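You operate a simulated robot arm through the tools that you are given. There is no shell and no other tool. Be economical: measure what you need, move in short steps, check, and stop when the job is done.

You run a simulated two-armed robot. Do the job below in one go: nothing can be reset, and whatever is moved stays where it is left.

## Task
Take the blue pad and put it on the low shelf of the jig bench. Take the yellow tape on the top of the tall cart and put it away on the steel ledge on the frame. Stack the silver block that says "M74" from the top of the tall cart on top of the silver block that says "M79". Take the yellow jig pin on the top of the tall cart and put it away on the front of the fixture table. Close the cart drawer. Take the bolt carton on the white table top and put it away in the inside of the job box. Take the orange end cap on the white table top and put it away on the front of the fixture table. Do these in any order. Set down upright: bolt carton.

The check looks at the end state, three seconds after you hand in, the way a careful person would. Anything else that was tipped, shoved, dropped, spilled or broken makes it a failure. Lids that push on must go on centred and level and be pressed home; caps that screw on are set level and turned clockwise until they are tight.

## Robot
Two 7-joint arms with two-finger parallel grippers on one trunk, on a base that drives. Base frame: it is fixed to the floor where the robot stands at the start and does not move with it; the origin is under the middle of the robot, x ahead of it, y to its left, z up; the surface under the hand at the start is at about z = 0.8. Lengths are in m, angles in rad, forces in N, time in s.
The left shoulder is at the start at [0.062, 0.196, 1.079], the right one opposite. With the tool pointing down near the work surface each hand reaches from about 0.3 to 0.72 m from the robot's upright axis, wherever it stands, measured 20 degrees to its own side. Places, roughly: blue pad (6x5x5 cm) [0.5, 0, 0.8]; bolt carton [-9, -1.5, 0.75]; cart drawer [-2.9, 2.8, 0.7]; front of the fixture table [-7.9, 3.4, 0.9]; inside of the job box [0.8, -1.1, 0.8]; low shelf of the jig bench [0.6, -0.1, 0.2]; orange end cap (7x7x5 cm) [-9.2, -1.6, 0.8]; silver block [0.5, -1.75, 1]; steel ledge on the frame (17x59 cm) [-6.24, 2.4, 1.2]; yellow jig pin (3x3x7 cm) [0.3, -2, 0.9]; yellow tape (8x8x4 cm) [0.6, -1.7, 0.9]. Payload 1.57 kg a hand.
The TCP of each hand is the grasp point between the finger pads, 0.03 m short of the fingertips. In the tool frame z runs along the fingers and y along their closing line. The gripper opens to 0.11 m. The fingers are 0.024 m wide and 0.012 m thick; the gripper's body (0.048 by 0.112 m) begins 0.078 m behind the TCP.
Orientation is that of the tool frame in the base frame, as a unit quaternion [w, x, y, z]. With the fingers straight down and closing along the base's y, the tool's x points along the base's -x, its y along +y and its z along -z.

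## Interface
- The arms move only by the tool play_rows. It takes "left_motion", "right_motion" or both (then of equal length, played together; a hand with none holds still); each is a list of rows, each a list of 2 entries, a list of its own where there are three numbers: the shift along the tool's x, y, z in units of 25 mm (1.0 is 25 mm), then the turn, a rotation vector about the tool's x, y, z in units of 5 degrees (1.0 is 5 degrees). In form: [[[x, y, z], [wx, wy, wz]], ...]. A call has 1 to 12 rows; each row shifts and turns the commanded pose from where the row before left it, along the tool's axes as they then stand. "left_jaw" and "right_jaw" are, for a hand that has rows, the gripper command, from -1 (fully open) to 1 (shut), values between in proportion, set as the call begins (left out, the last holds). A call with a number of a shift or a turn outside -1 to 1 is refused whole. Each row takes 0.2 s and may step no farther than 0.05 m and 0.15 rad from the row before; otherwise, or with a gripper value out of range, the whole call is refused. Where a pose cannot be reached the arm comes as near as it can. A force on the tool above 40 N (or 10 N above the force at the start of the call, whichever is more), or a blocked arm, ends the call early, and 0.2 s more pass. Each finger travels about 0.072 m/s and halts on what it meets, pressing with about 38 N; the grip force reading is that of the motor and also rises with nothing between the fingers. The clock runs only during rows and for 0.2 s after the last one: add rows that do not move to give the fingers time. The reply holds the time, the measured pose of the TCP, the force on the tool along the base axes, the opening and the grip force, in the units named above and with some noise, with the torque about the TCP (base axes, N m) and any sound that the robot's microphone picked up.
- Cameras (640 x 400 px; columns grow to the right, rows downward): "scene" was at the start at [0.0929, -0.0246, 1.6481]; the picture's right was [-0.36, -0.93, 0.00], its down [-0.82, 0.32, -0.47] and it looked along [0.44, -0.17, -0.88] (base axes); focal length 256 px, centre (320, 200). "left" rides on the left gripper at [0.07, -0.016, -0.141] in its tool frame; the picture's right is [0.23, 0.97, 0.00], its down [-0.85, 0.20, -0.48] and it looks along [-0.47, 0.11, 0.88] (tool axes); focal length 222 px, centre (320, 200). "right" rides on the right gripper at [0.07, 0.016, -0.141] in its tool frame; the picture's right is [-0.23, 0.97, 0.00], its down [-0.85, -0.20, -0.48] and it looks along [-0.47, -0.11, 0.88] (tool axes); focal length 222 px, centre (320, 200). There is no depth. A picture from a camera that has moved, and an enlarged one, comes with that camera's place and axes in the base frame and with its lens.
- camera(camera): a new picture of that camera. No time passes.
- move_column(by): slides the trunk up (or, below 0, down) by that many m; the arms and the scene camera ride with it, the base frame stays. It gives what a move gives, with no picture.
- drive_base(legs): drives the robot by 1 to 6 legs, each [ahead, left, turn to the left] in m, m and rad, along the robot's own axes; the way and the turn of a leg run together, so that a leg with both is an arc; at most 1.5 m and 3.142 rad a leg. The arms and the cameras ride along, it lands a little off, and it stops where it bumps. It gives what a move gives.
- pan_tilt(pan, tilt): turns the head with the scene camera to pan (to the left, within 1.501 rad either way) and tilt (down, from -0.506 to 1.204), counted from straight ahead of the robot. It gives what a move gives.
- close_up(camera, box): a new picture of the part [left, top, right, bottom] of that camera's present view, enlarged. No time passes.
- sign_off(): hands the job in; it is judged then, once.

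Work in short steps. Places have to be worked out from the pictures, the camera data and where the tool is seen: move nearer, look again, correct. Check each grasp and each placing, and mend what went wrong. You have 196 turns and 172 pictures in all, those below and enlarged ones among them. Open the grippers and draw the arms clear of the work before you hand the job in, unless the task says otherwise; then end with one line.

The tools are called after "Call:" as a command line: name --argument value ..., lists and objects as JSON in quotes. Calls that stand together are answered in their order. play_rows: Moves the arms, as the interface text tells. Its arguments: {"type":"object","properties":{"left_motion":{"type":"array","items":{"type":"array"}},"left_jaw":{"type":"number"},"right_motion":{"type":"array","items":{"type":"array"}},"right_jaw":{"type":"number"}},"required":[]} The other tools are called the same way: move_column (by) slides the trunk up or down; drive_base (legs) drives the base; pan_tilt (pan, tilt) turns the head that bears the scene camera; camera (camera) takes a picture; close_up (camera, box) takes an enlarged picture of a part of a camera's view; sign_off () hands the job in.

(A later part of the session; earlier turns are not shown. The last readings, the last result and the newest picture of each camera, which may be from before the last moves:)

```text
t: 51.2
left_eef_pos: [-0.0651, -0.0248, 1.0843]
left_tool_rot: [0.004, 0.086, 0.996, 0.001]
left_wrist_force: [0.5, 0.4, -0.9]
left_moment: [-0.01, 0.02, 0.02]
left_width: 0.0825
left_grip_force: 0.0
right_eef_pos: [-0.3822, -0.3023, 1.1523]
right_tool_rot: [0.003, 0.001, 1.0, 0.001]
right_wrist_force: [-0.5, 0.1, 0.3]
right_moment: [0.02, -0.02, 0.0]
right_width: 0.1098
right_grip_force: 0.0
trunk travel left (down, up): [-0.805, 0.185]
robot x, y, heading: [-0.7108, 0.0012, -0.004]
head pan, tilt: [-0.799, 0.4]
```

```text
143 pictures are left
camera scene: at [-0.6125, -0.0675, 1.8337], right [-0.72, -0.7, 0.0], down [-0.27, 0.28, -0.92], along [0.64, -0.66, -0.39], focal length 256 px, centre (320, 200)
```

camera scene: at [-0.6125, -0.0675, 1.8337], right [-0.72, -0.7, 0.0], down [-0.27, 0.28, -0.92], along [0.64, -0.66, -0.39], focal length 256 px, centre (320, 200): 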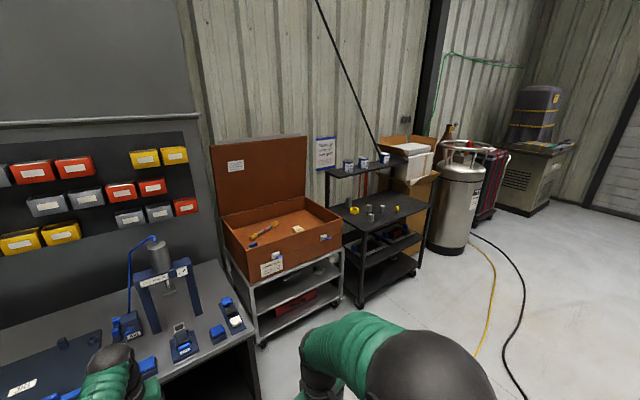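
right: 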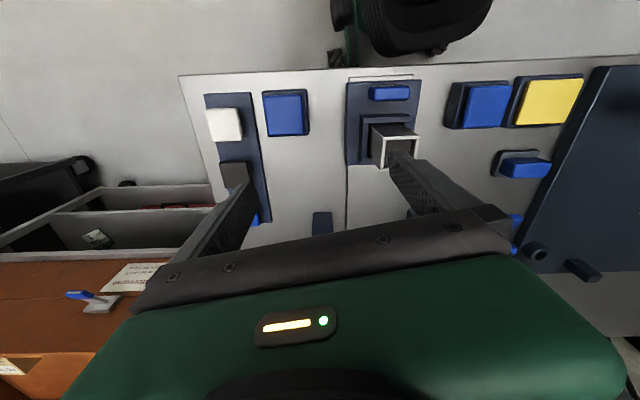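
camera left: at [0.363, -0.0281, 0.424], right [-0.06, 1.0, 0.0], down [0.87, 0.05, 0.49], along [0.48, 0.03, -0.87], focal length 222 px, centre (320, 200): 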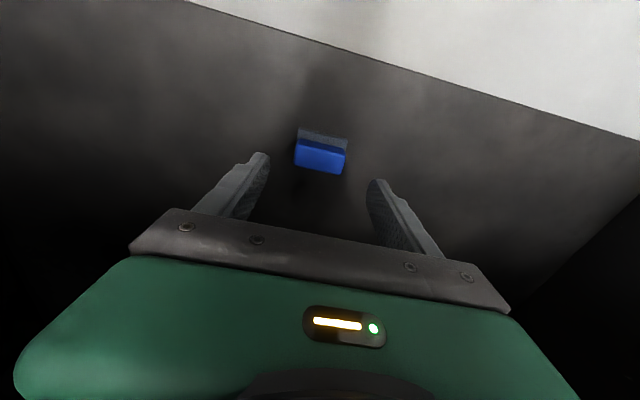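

I strafe right to face the tall cart and look.

Call:
drive_base --legs '[[0, -1.5, 0], [0, -0.3, 0]]'

Call:
pan_tilt --pan 0 --tilt 0.6

Call:
camera --camera "scene"

```text
t: 60.3
left_eef_pos: [-0.0734, -1.8042, 1.0859]
left_tool_rot: [0.005, 0.086, 0.996, -0.006]
left_wrist_force: [0.4, 0.4, -0.1]
left_moment: [0.0, 0.02, 0.03]
left_width: 0.0826
left_grip_force: 0.1
right_eef_pos: [-0.3918, -2.0814, 1.1562]
right_tool_rot: [0.003, 0.001, 1.0, -0.006]
right_wrist_force: [0.2, 0.7, -0.6]
right_moment: [0.01, 0.01, 0.04]
right_width: 0.1102
right_grip_force: 0.0
trunk travel left (down, up): [-0.805, 0.185]
robot x, y, heading: [-0.7219, -1.7904, -0.005]
head pan, tilt: [-0.799, 0.4]
```

```text
t: 61.4
left_eef_pos: [-0.0742, -1.8192, 1.0877]
left_tool_rot: [0.007, 0.086, 0.996, 0.0]
left_wrist_force: [0.4, -0.8, -0.6]
left_moment: [0.02, 0.0, 0.0]
left_width: 0.0825
left_grip_force: 0.0
right_eef_pos: [-0.3919, -2.0971, 1.1523]
right_tool_rot: [0.003, 0.001, 1.0, 0.001]
right_wrist_force: [0.1, -0.8, 0.5]
right_moment: [-0.04, -0.01, 0.0]
right_width: 0.1101
right_grip_force: 0.0
trunk travel left (down, up): [-0.805, 0.185]
robot x, y, heading: [-0.7239, -1.7924, -0.006]
head pan, tilt: [0.0, 0.6]
```

```text
142 pictures are left
camera scene: at [-0.5974, -1.7963, 1.8155], right [0.0, -1.0, 0.0], down [-0.57, 0.0, -0.82], along [0.82, 0.0, -0.57], focal length 256 px, centre (320, 200)
```

scene: 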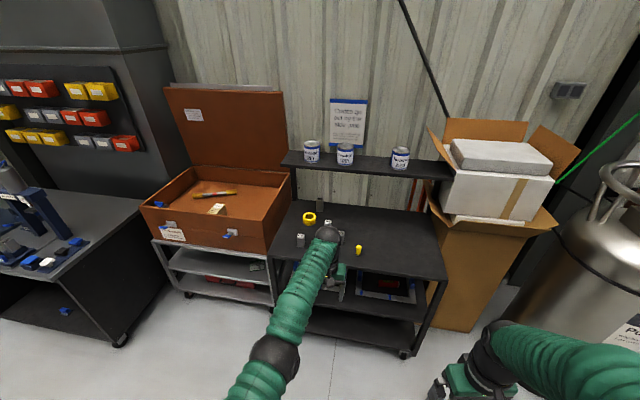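

Call:
drive_base --legs '[[0.3, 0, 0]]'

Call:
camera --camera "left"

Call:
pan_tilt --pan 0 --tilt 0.75

Call:
close_up --camera "scene" --box '[200, 50, 480, 225]'

```text
t: 63.5
left_eef_pos: [0.2239, -1.8176, 1.0888]
left_tool_rot: [0.008, 0.084, 0.996, 0.0]
left_wrist_force: [0.1, -0.4, 1.2]
left_moment: [0.04, 0.0, -0.03]
left_width: 0.0823
left_grip_force: 0.0
right_eef_pos: [-0.0947, -2.0949, 1.1534]
right_tool_rot: [0.003, 0.0, 1.0, 0.0]
right_wrist_force: [-0.1, -0.5, -1.3]
right_moment: [0.01, -0.04, 0.03]
right_width: 0.1101
right_grip_force: 0.1
trunk travel left (down, up): [-0.805, 0.185]
robot x, y, heading: [-0.4219, -1.7908, 0.003]
head pan, tilt: [0.0, 0.6]
```

```text
141 pictures are left
camera left: at [0.152, -1.8217, 1.2284], right [-0.06, 1.0, 0.0], down [0.87, 0.05, 0.49], along [0.49, 0.03, -0.87], focal length 222 px, centre (320, 200)
```

left: 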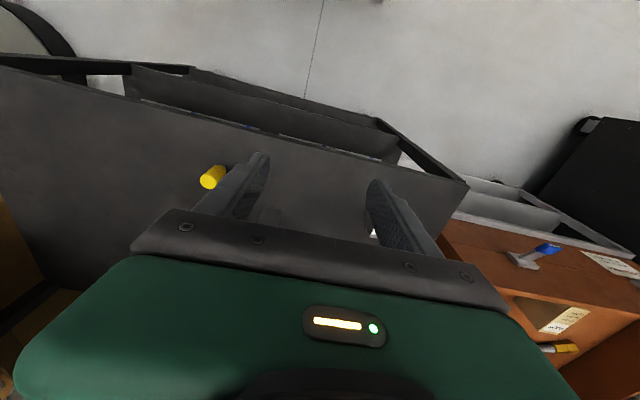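

```text
t: 64.2
left_eef_pos: [0.2247, -1.818, 1.0848]
left_tool_rot: [0.003, 0.085, 0.996, 0.0]
left_wrist_force: [-0.4, -0.6, 0.1]
left_moment: [0.01, 0.02, -0.03]
left_width: 0.0823
left_grip_force: 0.0
right_eef_pos: [-0.0939, -2.095, 1.153]
right_tool_rot: [0.003, 0.0, 1.0, 0.001]
right_wrist_force: [-0.5, 0.5, -0.8]
right_moment: [0.02, 0.01, -0.01]
right_width: 0.11
right_grip_force: 0.0
trunk travel left (down, up): [-0.805, 0.185]
robot x, y, heading: [-0.4206, -1.7936, -0.002]
head pan, tilt: [0.0, 0.75]
```

```text
2.29 times, centred on (340, 138) of scene
camera zoom: at [-0.3041, -1.7974, 1.8028], right [0.0, -1.0, 0.0], down [-0.68, 0.0, -0.73], along [0.73, 0.0, -0.68], focal length 585 px, centre (274, 343)
```

zoom: 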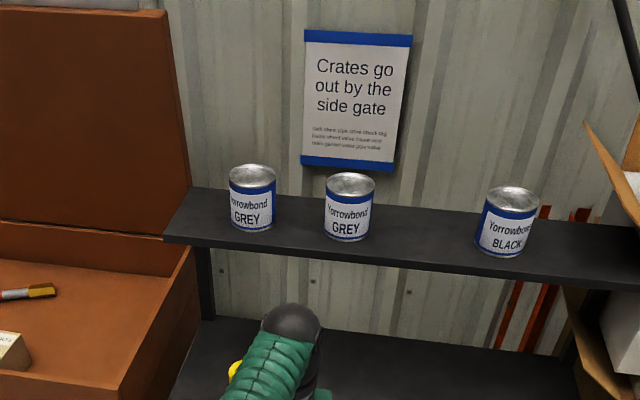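

My arm hides the cart top. I pull the left hand back and to the left, then look.

Call:
play_rows --left_motion '[[[1, 0.6, 0], [0, 0, 0]], [[1, 0.6, 0], [0, 0, 0]], [[1, 0.6, 0], [0, 0, 0]], [[1, 0.6, 0], [0, 0, 0]], [[1, 0.6, 0], [0, 0, 0]], [[1, 0.6, 0], [0, 0, 0]], [[1, 0.6, 0], [0, 0, 0]], [[1, 0.6, 0], [0, 0, 0]], [[0, 0.8, 0], [0, 0, 0]], [[0, 0.8, 0], [0, 0, 0]], [[0, 0.8, 0], [0, 0, 0]]]' --left_jaw -1

Call:
camera --camera "scene"

```text
t: 66.6
left_eef_pos: [0.2462, -1.7604, 1.0893]
left_tool_rot: [0.008, 0.084, 0.996, -0.001]
left_wrist_force: [0.0, 0.5, -0.2]
left_moment: [-0.03, 0.01, 0.01]
left_width: 0.1102
left_grip_force: 0.3
left hand out of reach, approached as far as the arm can: row 1, 2, 3, 4, 5, 6, 7, 8, 9, 10
right_eef_pos: [-0.0927, -2.0937, 1.153]
right_tool_rot: [0.003, 0.0, 1.0, 0.0]
right_wrist_force: [0.0, -0.2, 1.3]
right_moment: [-0.01, -0.01, -0.01]
right_width: 0.1098
right_grip_force: 0.2
trunk travel left (down, up): [-0.805, 0.185]
robot x, y, heading: [-0.4205, -1.7952, 0.002]
head pan, tilt: [0.0, 0.75]
```

```text
139 pictures are left
camera scene: at [-0.3028, -1.7934, 1.8026], right [0.0, -1.0, 0.0], down [-0.68, 0.0, -0.73], along [0.73, 0.0, -0.68], focal length 256 px, centre (320, 200)
```

scene: 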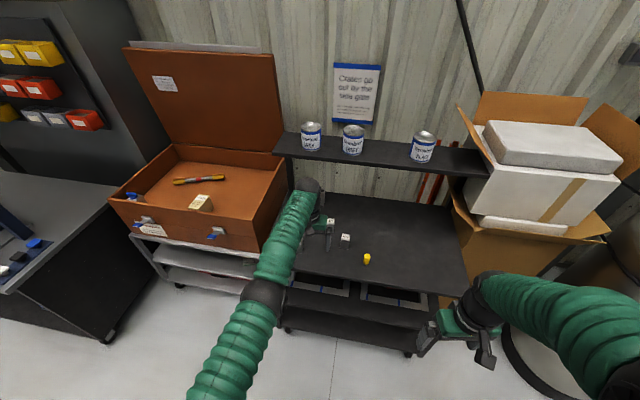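

Call:
play_rows --left_motion '[[[0.5, 0, 0], [0, 0, 0]], [[0.5, 0, 0], [0, 0, 0]], [[0.5, 0, 0], [0, 0, 0]], [[0.5, 0, 0], [0, 0, 0]]]'

```text
t: 67.6
left_eef_pos: [0.2461, -1.7622, 1.0885]
left_tool_rot: [0.008, 0.084, 0.996, 0.0]
left_wrist_force: [0.1, 0.0, -0.7]
left_moment: [0.02, -0.01, -0.04]
left_width: 0.1101
left_grip_force: 0.0
left hand out of reach, approached as far as the arm can: row 1, 2, 3, 4
right_eef_pos: [-0.0938, -2.0942, 1.1537]
right_tool_rot: [0.004, 0.0, 1.0, 0.0]
right_wrist_force: [-1.2, 0.2, 0.3]
right_moment: [-0.01, 0.01, 0.01]
right_width: 0.1098
right_grip_force: 0.0
trunk travel left (down, up): [-0.805, 0.185]
robot x, y, heading: [-0.4189, -1.7941, -0.002]
head pan, tilt: [0.0, 0.75]
```

Call:
play_rows --left_motion '[[[0, 0, -0.6], [0, 0, 0]], [[0, 0, -0.6], [0, 0, 0]], [[0, 0, -0.6], [0, 0, 0]]]'

Call:
play_rows --left_motion '[[[0, 0.6, 0], [0, 0, 0]], [[0, 0.6, 0], [0, 0, 0]], [[0, 0.6, 0], [0, 0, 0]]]'

Call:
camera --camera "left"

```text
t: 68.4
left_eef_pos: [0.2442, -1.7615, 1.1326]
left_tool_rot: [0.008, 0.084, 0.996, -0.001]
left_wrist_force: [0.0, -0.4, -0.1]
left_moment: [0.01, 0.0, 0.02]
left_width: 0.11
left_grip_force: 0.0
right_eef_pos: [-0.0942, -2.0945, 1.1541]
right_tool_rot: [0.004, 0.0, 1.0, 0.001]
right_wrist_force: [1.0, -0.4, 0.0]
right_moment: [0.02, 0.0, 0.02]
right_width: 0.11
right_grip_force: 0.0
trunk travel left (down, up): [-0.805, 0.185]
robot x, y, heading: [-0.4197, -1.7941, -0.0]
head pan, tilt: [0.0, 0.75]
```

```text
t: 69.2
left_eef_pos: [0.2529, -1.7162, 1.1339]
left_tool_rot: [0.007, 0.084, 0.996, -0.001]
left_wrist_force: [-0.1, 0.9, -0.1]
left_moment: [-0.01, 0.01, 0.0]
left_width: 0.1101
left_grip_force: 0.1
right_eef_pos: [-0.0941, -2.0926, 1.1537]
right_tool_rot: [0.004, 0.0, 1.0, 0.0]
right_wrist_force: [0.1, 0.1, -0.1]
right_moment: [0.03, 0.01, -0.03]
right_width: 0.1101
right_grip_force: 0.0
trunk travel left (down, up): [-0.805, 0.185]
robot x, y, heading: [-0.4249, -1.7956, 0.002]
head pan, tilt: [0.0, 0.75]
```

```text
138 pictures are left
camera left: at [0.1806, -1.7192, 1.2735], right [-0.06, 1.0, -0.01], down [0.87, 0.05, 0.49], along [0.49, 0.02, -0.87], focal length 222 px, centre (320, 200)
```

left: 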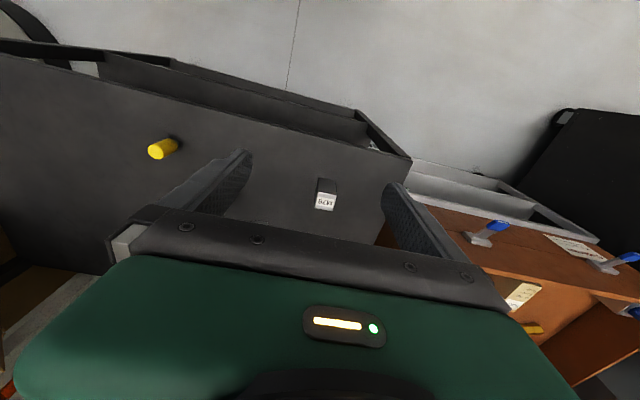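

Call:
play_rows --left_motion '[[[0.8, 0.5, 0], [0, 0, 0]], [[0.8, 0.5, 0], [0, 0, 0]], [[0.8, 0.5, 0], [0, 0, 0]], [[0.8, 0.5, 0], [0, 0, 0]], [[0.8, 0.5, 0], [0, 0, 0]], [[0.8, 0.5, 0], [0, 0, 0]], [[0.8, 0.5, 0], [0, 0, 0]], [[0.8, 0.5, 0], [0, 0, 0]]]'

Call:
camera --camera "scene"

```text
t: 71.0
left_eef_pos: [0.2625, -1.6036, 1.1492]
left_tool_rot: [0.008, 0.085, 0.996, -0.003]
left_wrist_force: [0.1, -0.3, 0.0]
left_moment: [-0.04, 0.0, 0.0]
left_width: 0.11
left_grip_force: 0.1
left hand out of reach, approached as far as the arm can: row 1, 2, 3, 4, 5, 6, 7, 8
right_eef_pos: [-0.0939, -2.0924, 1.1541]
right_tool_rot: [0.004, 0.0, 1.0, -0.001]
right_wrist_force: [-0.4, -0.3, 0.7]
right_moment: [-0.01, 0.03, 0.04]
right_width: 0.1102
right_grip_force: 0.1
trunk travel left (down, up): [-0.805, 0.185]
robot x, y, heading: [-0.4217, -1.7946, 0.0]
head pan, tilt: [0.0, 0.75]
```

```text
137 pictures are left
camera scene: at [-0.3029, -1.7926, 1.8026], right [0.0, -1.0, 0.0], down [-0.68, 0.0, -0.73], along [0.73, 0.0, -0.68], focal length 256 px, centre (320, 200)
```

scene: 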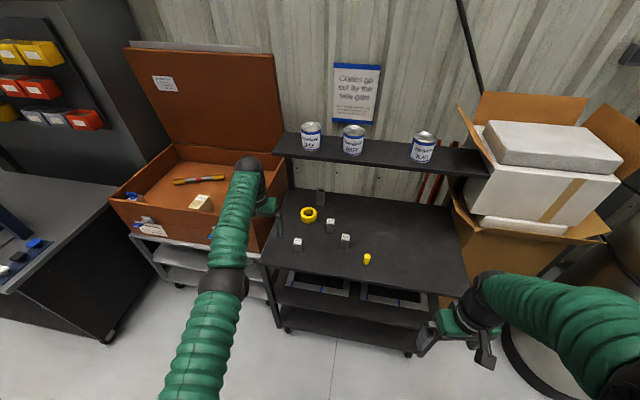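

The left arm is almost straight, and plain retraction stalls. I try retracting diagonally downward-back to bend the elbow.

Call:
play_rows --left_motion '[[[0, 0, 1], [0, 0, 0]], [[0, 0, 1], [0, 0, 0]], [[1, 0, 0], [0, 0, 0]], [[1, 0, 0], [0, 0, 0]], [[1, 0, 0], [0, 0, 0]], [[1, 0, 0], [0, 0, 0]]]'

```text
t: 72.4
left_eef_pos: [0.2679, -1.5991, 1.1]
left_tool_rot: [0.008, 0.084, 0.996, -0.002]
left_wrist_force: [0.5, 0.3, -0.3]
left_moment: [0.01, -0.03, 0.0]
left_width: 0.11
left_grip_force: 0.1
left hand out of reach, approached as far as the arm can: row 2, 3, 4, 5, 6
right_eef_pos: [-0.0935, -2.0933, 1.1551]
right_tool_rot: [0.003, 0.0, 1.0, -0.001]
right_wrist_force: [0.1, 0.0, 0.6]
right_moment: [0.04, -0.01, 0.03]
right_width: 0.1101
right_grip_force: 0.0
trunk travel left (down, up): [-0.805, 0.185]
robot x, y, heading: [-0.4229, -1.7929, 0.003]
head pan, tilt: [0.0, 0.75]
```

The elbow seems to have swung below and the wrist is at its limit. I back off to free space and tilt the fingers forward to unwind the arm.

Call:
drive_base --legs '[[-0.5, 0, 0]]'

Call:
play_rows --left_motion '[[[0, 0, 0], [0, -1, 0]], [[0, 0, 0], [0, -1, 0]], [[0, 0, 0], [0, -1, 0]], [[0, 0, 0], [0, -1, 0]], [[0, 0, 0], [0, -1, 0]], [[0, 0, 0], [0, -1, 0]], [[0, 0, 0], [0, -1, 0]], [[0, 0, 0], [0, -1, 0]], [[0, 0, 0], [0, -1, 0]], [[0, 0, 0], [0, -1, 0]], [[0, 0, 0], [0, -1, 0]], [[0, 0, 0], [0, -1, 0]]]'

Call:
pan_tilt --pan 0.4 --tilt 0.9

Call:
camera --camera "scene"

```text
t: 75.3
left_eef_pos: [-0.2288, -1.5959, 1.0983]
left_tool_rot: [0.007, 0.083, 0.996, -0.001]
left_wrist_force: [0.5, 0.2, 0.5]
left_moment: [-0.02, 0.0, 0.02]
left_width: 0.1104
left_grip_force: 0.0
right_eef_pos: [-0.5899, -2.0916, 1.1532]
right_tool_rot: [0.003, -0.001, 1.0, 0.0]
right_wrist_force: [-0.2, 0.4, 0.0]
right_moment: [0.0, 0.01, 0.02]
right_width: 0.1101
right_grip_force: 0.1
trunk travel left (down, up): [-0.805, 0.185]
robot x, y, heading: [-0.9211, -1.7933, 0.004]
head pan, tilt: [0.0, 0.75]
```

```text
t: 77.9
left_eef_pos: [-0.0323, -1.588, 1.1007]
left_tool_rot: [0.506, 0.071, 0.859, -0.042]
left_wrist_force: [0.3, -0.1, -0.2]
left_moment: [-0.02, -0.01, 0.01]
left_width: 0.11
left_grip_force: 0.0
left hand out of reach, approached as far as the arm can: row 1, 2, 3, 4, 5, 6, 7, 8, 9, 10, 11, 12
right_eef_pos: [-0.5929, -2.0912, 1.1541]
right_tool_rot: [0.005, -0.001, 1.0, 0.0]
right_wrist_force: [-0.7, -1.2, -0.5]
right_moment: [0.0, 0.01, 0.02]
right_width: 0.1101
right_grip_force: 0.1
trunk travel left (down, up): [-0.805, 0.185]
robot x, y, heading: [-0.9193, -1.7905, -0.001]
head pan, tilt: [0.0, 0.75]
```

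```text
t: 78.8
left_eef_pos: [-0.0332, -1.5903, 1.0995]
left_tool_rot: [0.505, 0.071, 0.859, -0.042]
left_wrist_force: [-0.6, -0.7, -1.2]
left_moment: [0.0, 0.02, -0.01]
left_width: 0.1102
left_grip_force: 0.1
right_eef_pos: [-0.5936, -2.0916, 1.1535]
right_tool_rot: [0.005, -0.001, 1.0, 0.0]
right_wrist_force: [-0.7, 0.3, 0.6]
right_moment: [0.01, 0.02, 0.03]
right_width: 0.1099
right_grip_force: 0.1
trunk travel left (down, up): [-0.805, 0.185]
robot x, y, heading: [-0.9174, -1.7929, 0.001]
head pan, tilt: [0.4, 0.901]
```

```text
136 pictures are left
camera scene: at [-0.8146, -1.7632, 1.7908], right [0.39, -0.92, 0.0], down [-0.72, -0.3, -0.62], along [0.57, 0.24, -0.78], focal length 256 px, centre (320, 200)
```

scene: 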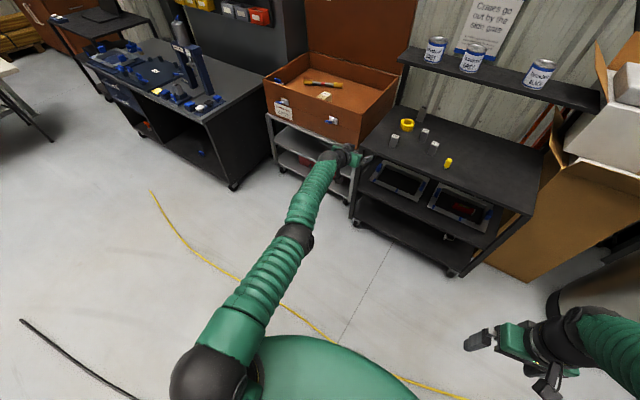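

The arm is fully straight (singular). I try a sideways sweep to the right, the direction that should flex the elbow.

Call:
play_rows --left_motion '[[[0, -1, 0], [0, 0, 0]], [[0, -1, 0], [0, 0, 0]], [[0, -1, 0], [0, 0, 0]], [[0, -1, 0], [0, 0, 0]], [[0, -1, 0], [0, 0, 0]], [[0, -1, 0], [0, 0, 0]], [[0, -1, 0], [0, 0, 0]], [[0, -1, 0], [0, 0, 0]]]'

```text
t: 80.6
left_eef_pos: [-0.0491, -1.7894, 1.0987]
left_tool_rot: [0.506, 0.072, 0.859, -0.042]
left_wrist_force: [0.3, -0.1, 0.5]
left_moment: [-0.04, -0.04, 0.01]
left_width: 0.1102
left_grip_force: 0.0
left hand out of reach, approached as far as the arm can: row 1, 2, 3, 5
right_eef_pos: [-0.5942, -2.0934, 1.1532]
right_tool_rot: [0.004, -0.001, 1.0, 0.001]
right_wrist_force: [-0.3, 0.3, 0.4]
right_moment: [0.05, -0.01, -0.03]
right_width: 0.1101
right_grip_force: 0.0
trunk travel left (down, up): [-0.805, 0.185]
robot x, y, heading: [-0.9194, -1.7958, 0.001]
head pan, tilt: [0.4, 0.901]
```

Call:
play_rows --left_motion '[[[0.4, 0, -0.7], [0, 0, 0]], [[0.4, 0, -0.7], [0, 0, 0]], [[0.4, 0, -0.7], [0, 0, 0]], [[0.4, 0, -0.7], [0, 0, 0]], [[0.4, 0, -0.7], [0, 0, 0]], [[0.4, 0, -0.7], [0, 0, 0]]]'

```text
t: 82.0
left_eef_pos: [-0.1512, -1.7503, 1.0889]
left_tool_rot: [0.504, 0.061, 0.861, -0.034]
left_wrist_force: [-0.6, -0.3, -0.2]
left_moment: [0.01, -0.01, -0.03]
left_width: 0.1099
left_grip_force: 0.0
left hand out of reach, approached as far as the arm can: row 1, 2
right_eef_pos: [-0.5954, -2.0912, 1.1521]
right_tool_rot: [0.006, -0.001, 1.0, 0.0]
right_wrist_force: [-0.1, 0.3, 0.2]
right_moment: [-0.03, 0.0, -0.01]
right_width: 0.1102
right_grip_force: 0.1
trunk travel left (down, up): [-0.805, 0.185]
robot x, y, heading: [-0.9166, -1.7908, -0.001]
head pan, tilt: [0.4, 0.901]
```

That freed it. I retract further and look at the elbow.

Call:
play_rows --left_motion '[[[0.4, 0.2, -0.7], [0, 0, 0]], [[0.4, 0.2, -0.7], [0, 0, 0]], [[0.4, 0.2, -0.7], [0, 0, 0]], [[0.4, 0.2, -0.7], [0, 0, 0]], [[0.4, 0.2, -0.7], [0, 0, 0]], [[0.4, 0.2, -0.7], [0, 0, 0]], [[0.4, 0.2, -0.7], [0, 0, 0]], [[0.4, 0.2, -0.7], [0, 0, 0]]]'

Call:
camera --camera "scene"

```text
t: 83.8
left_eef_pos: [-0.3069, -1.7049, 1.0953]
left_tool_rot: [0.506, 0.072, 0.858, -0.043]
left_wrist_force: [0.1, 0.1, -0.1]
left_moment: [-0.04, 0.0, 0.04]
left_width: 0.11
left_grip_force: 0.1
right_eef_pos: [-0.5939, -2.093, 1.1535]
right_tool_rot: [0.003, -0.001, 1.0, 0.001]
right_wrist_force: [0.3, 0.5, 0.4]
right_moment: [0.01, -0.02, -0.03]
right_width: 0.1097
right_grip_force: 0.0
trunk travel left (down, up): [-0.805, 0.185]
robot x, y, heading: [-0.9196, -1.7948, -0.001]
head pan, tilt: [0.4, 0.901]
```

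```text
135 pictures are left
camera scene: at [-0.8167, -1.7638, 1.791], right [0.39, -0.92, 0.0], down [-0.72, -0.3, -0.62], along [0.57, 0.24, -0.78], focal length 256 px, centre (320, 200)
```

scene: 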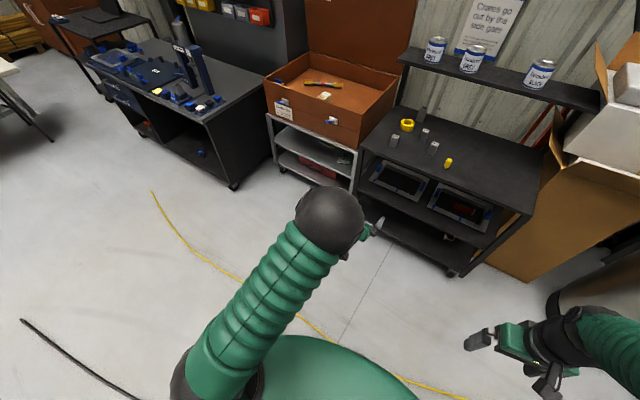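

The elbow is back up. I bring the tool upright again.

Call:
play_rows --left_motion '[[[0, 0, 0], [0, 1, 0]], [[0, 0, 0], [0, 1, 0]], [[0, 0, 0], [0, 1, 0]], [[0, 0, 0], [0, 1, 0]], [[0, 0, 0], [0, 1, 0]], [[0, 0, 0], [0, 1, 0]], [[0, 0, 0], [0, 1, 0]], [[0, 0, 0], [0, 1, 0]], [[0, 0, 0], [0, 1, 0]], [[0, 0, 0], [0, 1, 0]], [[0, 0, 0], [0, 1, 0]], [[0, 0, 0], [0, 1, 0]]]'

Call:
pan_tilt --pan 0 --tilt 0.75

Call:
camera --camera "scene"

```text
t: 86.4
left_eef_pos: [-0.3044, -1.7045, 1.0941]
left_tool_rot: [0.006, 0.084, 0.996, -0.001]
left_wrist_force: [0.4, 1.0, -0.2]
left_moment: [0.0, -0.02, -0.01]
left_width: 0.1101
left_grip_force: 0.1
right_eef_pos: [-0.592, -2.0918, 1.1536]
right_tool_rot: [0.003, -0.001, 1.0, 0.0]
right_wrist_force: [-0.7, 0.4, 0.4]
right_moment: [0.02, 0.01, 0.02]
right_width: 0.1099
right_grip_force: 0.2
trunk travel left (down, up): [-0.805, 0.185]
robot x, y, heading: [-0.9183, -1.7957, 0.002]
head pan, tilt: [0.4, 0.901]
```

```text
t: 87.2
left_eef_pos: [-0.3048, -1.705, 1.0952]
left_tool_rot: [0.008, 0.084, 0.996, -0.002]
left_wrist_force: [-0.6, 0.0, -0.1]
left_moment: [-0.03, -0.01, 0.0]
left_width: 0.1099
left_grip_force: 0.0
right_eef_pos: [-0.5933, -2.0929, 1.1542]
right_tool_rot: [0.005, -0.001, 1.0, 0.0]
right_wrist_force: [0.5, 1.0, -1.0]
right_moment: [0.0, -0.01, -0.02]
right_width: 0.1099
right_grip_force: 0.0
trunk travel left (down, up): [-0.805, 0.185]
robot x, y, heading: [-0.9224, -1.7883, -0.002]
head pan, tilt: [0.0, 0.75]
```

```text
134 pictures are left
camera scene: at [-0.8019, -1.7935, 1.8027], right [0.0, -1.0, 0.0], down [-0.68, 0.0, -0.73], along [0.73, 0.0, -0.68], focal length 256 px, centre (320, 200)
```

scene: 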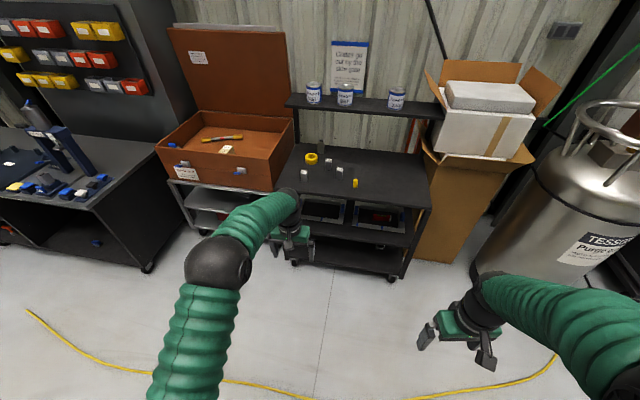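

Call:
drive_base --legs '[[0.5, 0, 0]]'

Call:
close_up --camera "scene" --box '[240, 140, 480, 290]'

Call:
camera --camera "left"

```text
t: 90.2
left_eef_pos: [0.1935, -1.7036, 1.0955]
left_tool_rot: [0.008, 0.083, 0.997, -0.002]
left_wrist_force: [0.9, 0.1, -0.6]
left_moment: [0.0, 0.01, 0.03]
left_width: 0.11
left_grip_force: 0.0
right_eef_pos: [-0.094, -2.0911, 1.1545]
right_tool_rot: [0.004, -0.002, 1.0, -0.001]
right_wrist_force: [0.3, -0.4, 1.0]
right_moment: [0.01, 0.0, 0.01]
right_width: 0.11
right_grip_force: 0.1
trunk travel left (down, up): [-0.805, 0.185]
robot x, y, heading: [-0.4202, -1.7908, 0.003]
head pan, tilt: [0.0, 0.75]
```

```text
2.67 times, centred on (360, 215) of scene
camera zoom: at [-0.3046, -1.793, 1.8029], right [0.0, -1.0, 0.0], down [-0.68, 0.0, -0.73], along [0.73, 0.0, -0.68], focal length 682 px, centre (213, 160)
```

zoom: 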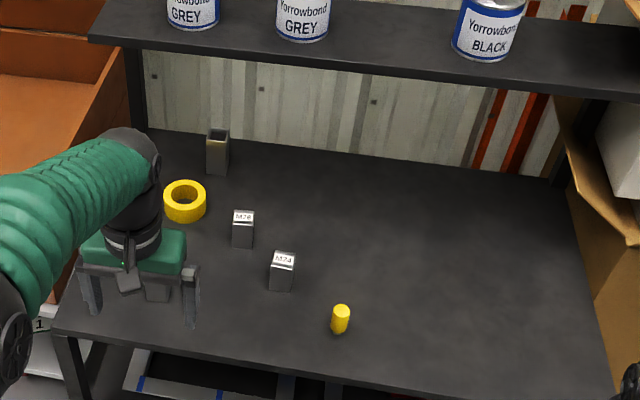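

```text
132 pictures are left
camera left: at [0.1205, -1.7068, 1.2351], right [-0.06, 1.0, -0.01], down [0.87, 0.06, 0.49], along [0.49, 0.03, -0.87], focal length 222 px, centre (320, 200)
```

left: 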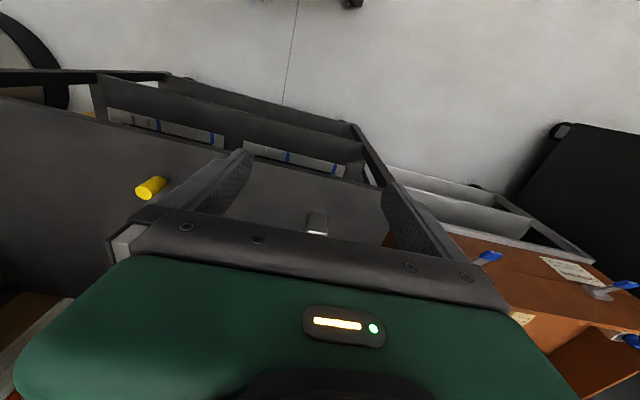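

Call:
close_up --camera "scene" --box '[310, 205, 370, 255]'

Call:
close_up --camera "left" --box '[290, 195, 350, 245]'

```text
8.00 times, centred on (340, 230) of scene
camera zoom: at [-0.3046, -1.793, 1.8029], right [0.0, -1.0, 0.0], down [-0.68, 0.0, -0.73], along [0.73, 0.0, -0.68], focal length 2048 px, centre (160, -40)
```

zoom: 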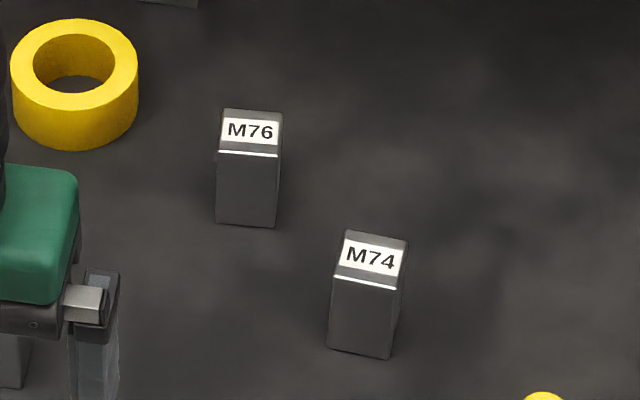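

```text
8.00 times, centred on (320, 220) of left
camera zoom: at [0.1205, -1.7068, 1.2351], right [-0.06, 1.0, -0.01], down [0.87, 0.06, 0.49], along [0.49, 0.03, -0.87], focal length 1777 px, centre (320, 40)
```

zoom: 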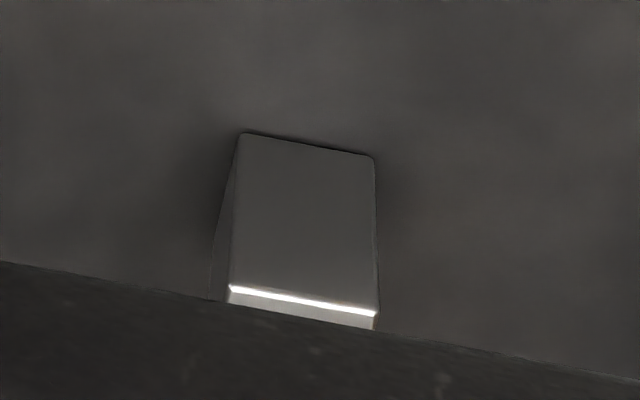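

M74 and M76 are read. I drive a little nearer to read the third block with the left camera.

Call:
drive_base --legs '[[0.12, 0, 0]]'

Call:
close_up --camera "left" --box '[120, 60, 440, 260]'

```text
t: 91.4
left_eef_pos: [0.3084, -1.705, 1.0979]
left_tool_rot: [0.011, 0.082, 0.997, -0.001]
left_wrist_force: [0.5, 0.3, -0.9]
left_moment: [-0.03, 0.01, -0.02]
left_width: 0.1097
left_grip_force: 0.2
right_eef_pos: [0.0214, -2.0924, 1.1553]
right_tool_rot: [0.008, -0.001, 1.0, 0.001]
right_wrist_force: [-1.0, 0.2, -0.4]
right_moment: [0.05, -0.02, 0.0]
right_width: 0.1101
right_grip_force: 0.2
trunk travel left (down, up): [-0.805, 0.185]
robot x, y, heading: [-0.2984, -1.7905, 0.002]
head pan, tilt: [0.0, 0.75]
```

```text
2.00 times, centred on (280, 160) of left
camera zoom: at [0.2357, -1.7069, 1.237], right [-0.06, 1.0, -0.01], down [0.87, 0.06, 0.5], along [0.5, 0.03, -0.87], focal length 444 px, centre (400, 280)
```

zoom: 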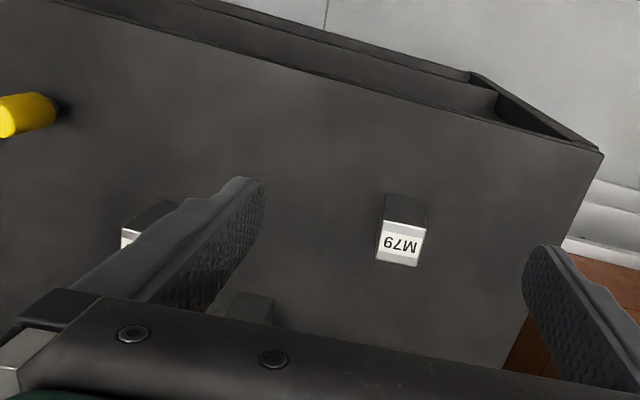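

M79 is the front-left block at about (0.367, -1.698), M74 is at about (0.39, -1.906), and the tops are near z 0.93. I position the base so the left arm reaches both comfortably.

Call:
drive_base --legs '[[0.12, -0.1, 0]]'

Call:
play_rows --left_motion '[[[0.4, -0.7, 0.3], [0, 0, 0]], [[0.4, -0.7, 0.3], [0, 0, 0]], [[0.4, -0.7, 0.3], [0, 0, 0]], [[0.4, -0.7, 0.3], [0, 0, 0]], [[0.4, -0.7, 0], [0, 0, 0.2]], [[0, 0, 0], [0, 0, 0.2]]]' --left_jaw -0.3

Call:
camera --camera "left"

```text
t: 92.8
left_eef_pos: [0.4312, -1.7888, 1.0957]
left_tool_rot: [0.011, 0.082, 0.997, -0.007]
left_wrist_force: [0.0, 1.4, 0.6]
left_moment: [-0.13, 0.0, -0.01]
left_width: 0.1099
left_grip_force: 0.1
right_eef_pos: [0.1436, -2.1781, 1.1592]
right_tool_rot: [0.006, -0.003, 1.0, -0.006]
right_wrist_force: [0.2, 0.0, 0.3]
right_moment: [-0.11, 0.02, 0.01]
right_width: 0.11
right_grip_force: 0.0
trunk travel left (down, up): [-0.805, 0.185]
robot x, y, heading: [-0.1764, -1.8917, 0.0]
head pan, tilt: [0.0, 0.75]
```

```text
t: 94.2
left_eef_pos: [0.3687, -1.8823, 1.0651]
left_tool_rot: [0.008, 0.099, 0.995, 0.0]
left_wrist_force: [0.3, 0.1, 0.1]
left_moment: [-0.02, 0.03, -0.02]
left_width: 0.0713
left_grip_force: 0.1
right_eef_pos: [0.146, -2.1928, 1.1532]
right_tool_rot: [0.006, -0.002, 1.0, 0.0]
right_wrist_force: [-0.4, -0.2, 0.4]
right_moment: [0.0, 0.0, -0.03]
right_width: 0.1099
right_grip_force: 0.0
trunk travel left (down, up): [-0.805, 0.185]
robot x, y, heading: [-0.1816, -1.8915, 0.001]
head pan, tilt: [0.0, 0.75]
```

```text
128 pictures are left
camera left: at [0.297, -1.8834, 1.2044], right [-0.03, 1.0, 0.0], down [0.87, 0.03, 0.49], along [0.49, 0.01, -0.87], focal length 222 px, centre (320, 200)
```

left: 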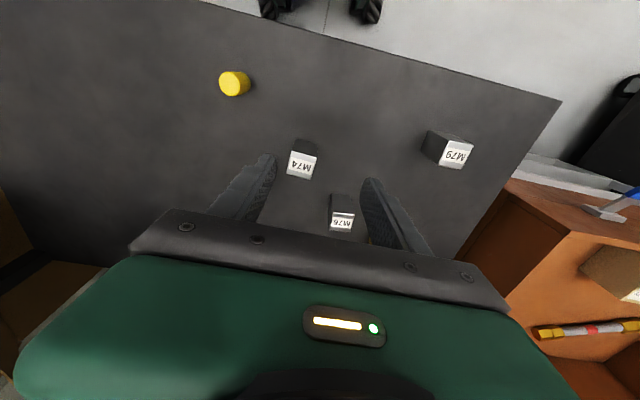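

Call:
close_up --camera "left" --box '[260, 120, 360, 200]'

Call:
close_up --camera "left" --box '[400, 110, 500, 190]'

```text
5.00 times, centred on (310, 160) of left
camera zoom: at [0.297, -1.8834, 1.2044], right [-0.03, 1.0, 0.0], down [0.87, 0.03, 0.49], along [0.49, 0.01, -0.87], focal length 1111 px, centre (370, 400)
```

zoom: 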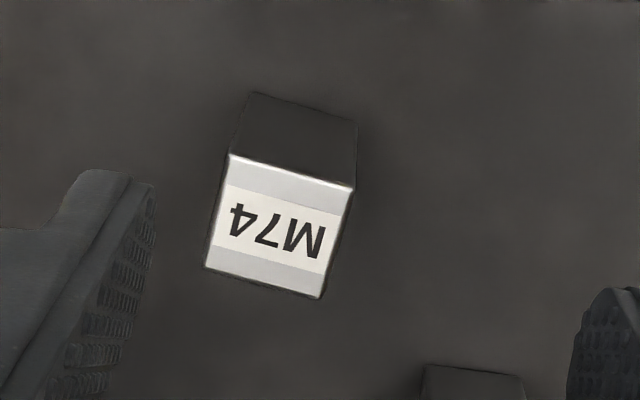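

```text
5.00 times, centred on (450, 150) of left
camera zoom: at [0.297, -1.8834, 1.2044], right [-0.03, 1.0, 0.0], down [0.87, 0.03, 0.49], along [0.49, 0.01, -0.87], focal length 1111 px, centre (-330, 450)
```

zoom: 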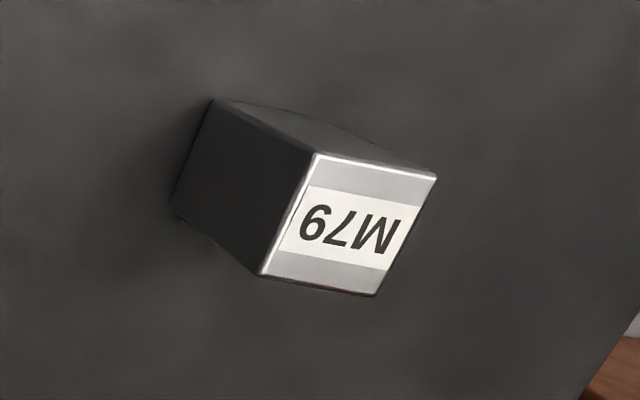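

M74's top centre is at about (0.4005, -1.9057), yawed 13.5°. I align above it, descend partway and check.

Call:
play_rows --left_motion '[[[-0.72, -0.33, 0], [0, 0, 0]], [[-0.72, -0.33, 0], [0, 0, 0.44]], [[0, 0, 0.8], [0, 0, 0]], [[0, 0, 0.8], [0, 0, 0]], [[0, 0, 0.8], [0, 0, 0]], [[0, 0, 0], [0, 0, 0]]]'

Call:
close_up --camera "left" --box '[220, 100, 420, 250]'

```text
t: 95.6
left_eef_pos: [0.4026, -1.9055, 1.0058]
left_tool_rot: [0.009, 0.118, 0.993, 0.0]
left_wrist_force: [0.7, 0.4, 0.0]
left_moment: [-0.04, -0.04, 0.01]
left_width: 0.0716
left_grip_force: 0.1
right_eef_pos: [0.1463, -2.1923, 1.1547]
right_tool_rot: [0.005, -0.003, 1.0, 0.002]
right_wrist_force: [1.2, -0.7, 0.4]
right_moment: [0.0, 0.02, 0.0]
right_width: 0.11
right_grip_force: 0.1
trunk travel left (down, up): [-0.805, 0.185]
robot x, y, heading: [-0.1795, -1.8893, 0.002]
head pan, tilt: [0.0, 0.75]
```

```text
2.67 times, centred on (320, 175) of left
camera zoom: at [0.3304, -1.9038, 1.1451], right [0.01, 1.0, 0.0], down [0.87, -0.01, 0.49], along [0.49, -0.01, -0.87], focal length 592 px, centre (320, 267)
```

zoom: 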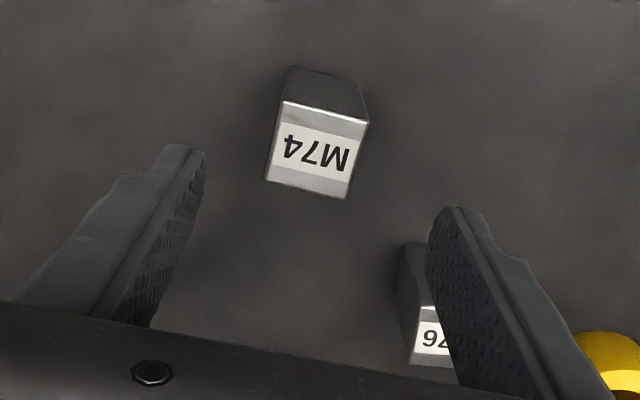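

Call:
play_rows --left_motion '[[[0.03, -0.03, 0.8], [0, 0, 0.15]], [[0, 0, 0.8], [0, 0, 0]], [[0, 0, 0.8], [0, 0, 0]], [[0, 0, 0.8], [0, 0, 0]], [[0, 0, 0.6], [0, 0, 0]], [[0, 0, 0.2], [0, 0, 0]], [[0, 0, 0], [0, 0, 0]]]'

Call:
close_up --camera "left" --box '[220, 100, 420, 250]'

```text
t: 97.2
left_eef_pos: [0.4047, -1.9049, 0.9058]
left_tool_rot: [0.008, 0.125, 0.992, 0.0]
left_wrist_force: [1.1, -0.4, 0.2]
left_moment: [-0.01, 0.01, 0.02]
left_width: 0.0715
left_grip_force: 0.1
right_eef_pos: [0.1458, -2.1915, 1.1556]
right_tool_rot: [0.006, -0.002, 1.0, 0.001]
right_wrist_force: [0.0, -0.3, 0.0]
right_moment: [0.04, -0.03, 0.01]
right_width: 0.1099
right_grip_force: 0.0
trunk travel left (down, up): [-0.805, 0.185]
robot x, y, heading: [-0.1811, -1.8903, -0.003]
head pan, tilt: [0.0, 0.75]
```

```text
2.67 times, centred on (320, 175) of left
camera zoom: at [0.3314, -1.9023, 1.0452], right [0.02, 1.0, 0.0], down [0.87, -0.02, 0.49], along [0.49, -0.01, -0.87], focal length 592 px, centre (320, 267)
```

zoom: 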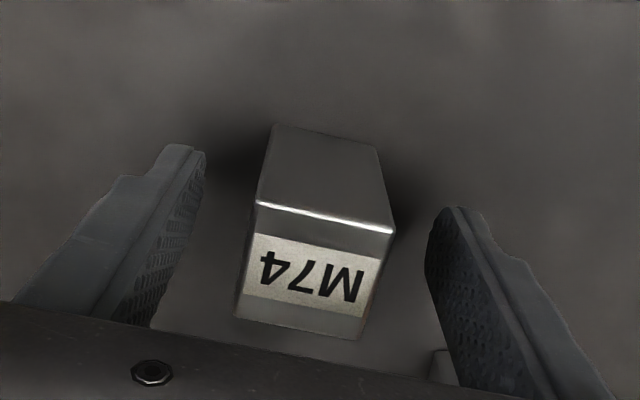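

Call:
play_rows --left_motion '[[[0.22, 0, 0], [0, 0, 0]], [[0, 0, 0], [0, 0, 0]]]'

Call:
play_rows --left_motion '[[[0, 0, 0], [0, 0, 0]], [[0, 0, 0], [0, 0, 0]], [[0, 0, 0], [0, 0, 0]], [[0, 0, 0], [0, 0, 0]]]' --left_jaw 1

Call:
play_rows --left_motion '[[[0, 0, -0.4], [0, 0, 0]], [[0, 0, -0.8], [0, 0, 0]], [[0, 0, -0.8], [0, 0, 0]], [[0, 0, -0.8], [0, 0, 0]], [[0, 0, -0.8], [0, 0, 0]], [[0, 0, 0], [0, 0, 0]]]'

Call:
close_up --camera "left" --box '[220, 100, 420, 250]'

```text
t: 97.8
left_eef_pos: [0.3989, -1.9045, 0.9056]
left_tool_rot: [0.009, 0.125, 0.992, 0.0]
left_wrist_force: [0.1, 0.2, 0.4]
left_moment: [-0.01, 0.04, 0.0]
left_width: 0.0714
left_grip_force: 0.1
right_eef_pos: [0.1458, -2.1909, 1.156]
right_tool_rot: [0.006, -0.003, 1.0, 0.0]
right_wrist_force: [0.1, 0.5, -0.1]
right_moment: [0.0, 0.03, 0.02]
right_width: 0.1101
right_grip_force: 0.0
trunk travel left (down, up): [-0.805, 0.185]
robot x, y, heading: [-0.1777, -1.8943, 0.0]
head pan, tilt: [0.0, 0.75]
```

```text
t: 98.8
left_eef_pos: [0.3991, -1.9036, 0.9059]
left_tool_rot: [0.008, 0.126, 0.992, 0.001]
left_wrist_force: [-0.9, -1.7, 0.3]
left_moment: [-0.15, -0.03, -0.08]
left_width: 0.0357
left_grip_force: 37.9
right_eef_pos: [0.1456, -2.1923, 1.1545]
right_tool_rot: [0.005, -0.003, 1.0, 0.001]
right_wrist_force: [-0.5, 0.0, 0.1]
right_moment: [-0.01, -0.02, 0.01]
right_width: 0.1099
right_grip_force: 0.2
trunk travel left (down, up): [-0.805, 0.185]
robot x, y, heading: [-0.1757, -1.8949, 0.001]
head pan, tilt: [0.0, 0.75]
```

```text
t: 100.2
left_eef_pos: [0.3963, -1.9034, 0.9956]
left_tool_rot: [0.008, 0.124, 0.992, 0.0]
left_wrist_force: [-0.9, -0.5, -2.1]
left_moment: [-0.02, -0.02, 0.01]
left_width: 0.0358
left_grip_force: 38.2
right_eef_pos: [0.1466, -2.1917, 1.1543]
right_tool_rot: [0.005, -0.002, 1.0, 0.001]
right_wrist_force: [-0.2, -0.1, 0.2]
right_moment: [-0.02, 0.01, 0.0]
right_width: 0.11
right_grip_force: 0.1
trunk travel left (down, up): [-0.805, 0.185]
robot x, y, heading: [-0.1784, -1.8888, 0.005]
head pan, tilt: [0.0, 0.75]
```

```text
2.67 times, centred on (320, 175) of left
camera zoom: at [0.3248, -1.901, 1.1349], right [0.02, 1.0, 0.0], down [0.87, -0.02, 0.49], along [0.49, -0.01, -0.87], focal length 592 px, centre (320, 267)
```

zoom: 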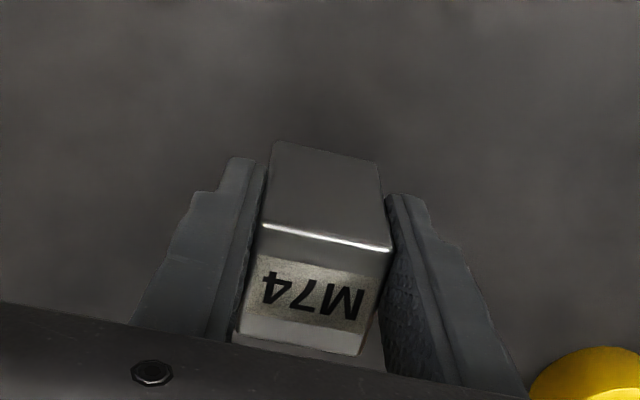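

Held squarely. I raise and carry it to just beyond M79 so I can measure M79 before lowering.

Call:
play_rows --left_motion '[[[0, 0, -0.8], [0, 0, 0]], [[0, 0, -0.8], [0, 0, 0]], [[0.03, 1, 0], [0, 0, 0]], [[0.03, 1, 0], [0, 0, 0]], [[0.03, 1, 0], [0, 0, 0]], [[0.03, 1, 0], [0, 0, 0]], [[0.03, 1, 0], [0, 0, 0]], [[0.03, 1, 0], [0, 0, 0]], [[0.03, 1, 0], [0, 0, 0]], [[0.03, 1, 0], [0, 0, -0.6]], [[0, 0.1, 0], [0, 0, -0.6]], [[0, 0, 0], [0, 0, 0]]]'

Call:
camera --camera "left"

Call:
close_up --camera "left" --box '[240, 50, 400, 170]'

```text
t: 102.8
left_eef_pos: [0.4407, -1.7053, 1.0338]
left_tool_rot: [0.008, 0.072, 0.997, 0.0]
left_wrist_force: [-0.1, -0.7, -2.2]
left_moment: [0.0, 0.02, -0.01]
left_width: 0.0356
left_grip_force: 38.6
right_eef_pos: [0.145, -2.1913, 1.1545]
right_tool_rot: [0.006, -0.003, 1.0, 0.0]
right_wrist_force: [0.3, 0.6, -0.3]
right_moment: [-0.03, 0.02, -0.04]
right_width: 0.1101
right_grip_force: 0.0
trunk travel left (down, up): [-0.805, 0.185]
robot x, y, heading: [-0.1772, -1.8892, 0.004]
head pan, tilt: [0.0, 0.75]
```

```text
122 pictures are left
camera left: at [0.3683, -1.7102, 1.1751], right [-0.08, 1.0, 0.0], down [0.87, 0.07, 0.49], along [0.49, 0.04, -0.87], focal length 222 px, centre (320, 200)
```

left: 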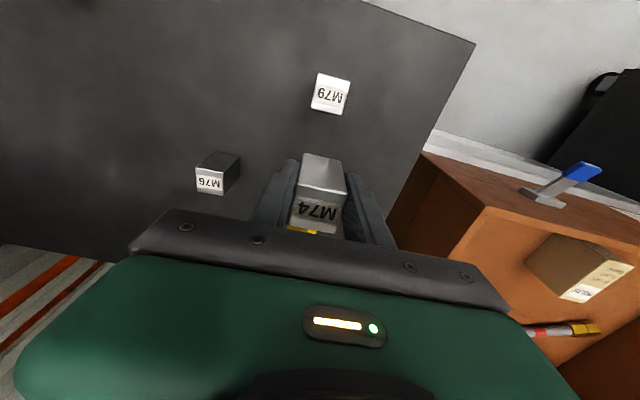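

```text
3.33 times, centred on (320, 110) of left
camera zoom: at [0.3683, -1.7102, 1.1751], right [-0.08, 1.0, 0.0], down [0.87, 0.07, 0.49], along [0.49, 0.04, -0.87], focal length 740 px, centre (320, 500)
```

zoom: 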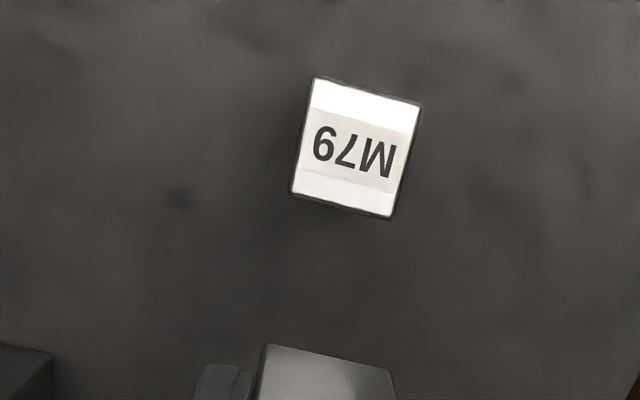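

M79's centre is 55 mm back along tool x, and its yaw matches (8.2°). I shift over it and descend to about 1 cm above.

Call:
play_rows --left_motion '[[[0.74, 0, 0], [0, 0, 0]], [[0.74, 0, 0], [0, 0, 0]], [[0.74, 0, 0], [0, 0, 0]], [[0, 0, 0.7], [0, 0, 0]], [[0, 0, 0.7], [0, 0, 0]], [[0, 0, 0.4], [0, 0, 0]], [[0, 0, 0], [0, 0, 0]]]'

Call:
close_up --camera "left" --box '[240, 110, 400, 250]'

Call:
camera --camera "right"

```text
t: 104.4
left_eef_pos: [0.3871, -1.6981, 0.9894]
left_tool_rot: [0.009, 0.073, 0.997, -0.001]
left_wrist_force: [0.4, -0.1, -3.0]
left_moment: [0.02, 0.03, -0.03]
left_width: 0.0356
left_grip_force: 38.0
right_eef_pos: [0.146, -2.1914, 1.1549]
right_tool_rot: [0.006, -0.003, 1.0, 0.001]
right_wrist_force: [0.0, 0.2, -0.4]
right_moment: [-0.01, 0.05, 0.01]
right_width: 0.11
right_grip_force: 0.1
trunk travel left (down, up): [-0.805, 0.185]
robot x, y, heading: [-0.179, -1.892, 0.002]
head pan, tilt: [0.0, 0.75]
```

```text
2.86 times, centred on (320, 180) of left
camera zoom: at [0.3142, -1.7019, 1.1291], right [-0.08, 1.0, 0.0], down [0.87, 0.07, 0.49], along [0.49, 0.04, -0.87], focal length 635 px, centre (320, 257)
```

zoom: 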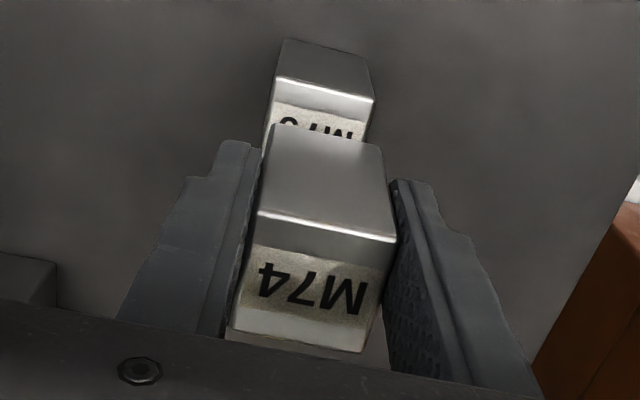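

```text
119 pictures are left
camera right: at [0.0747, -2.1741, 1.2954], right [0.22, 0.97, 0.0], down [0.85, -0.2, 0.49], along [0.48, -0.11, -0.87], focal length 222 px, centre (320, 200)
```

right: 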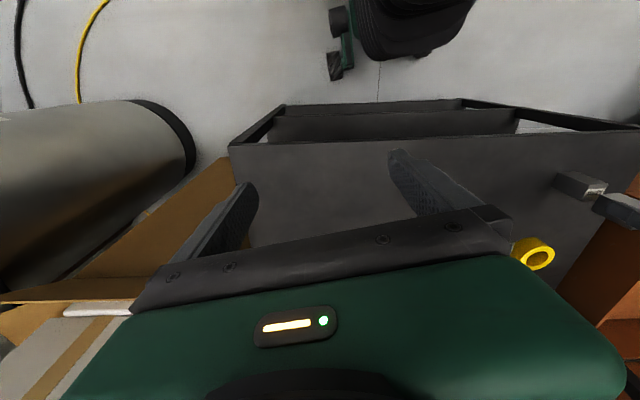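

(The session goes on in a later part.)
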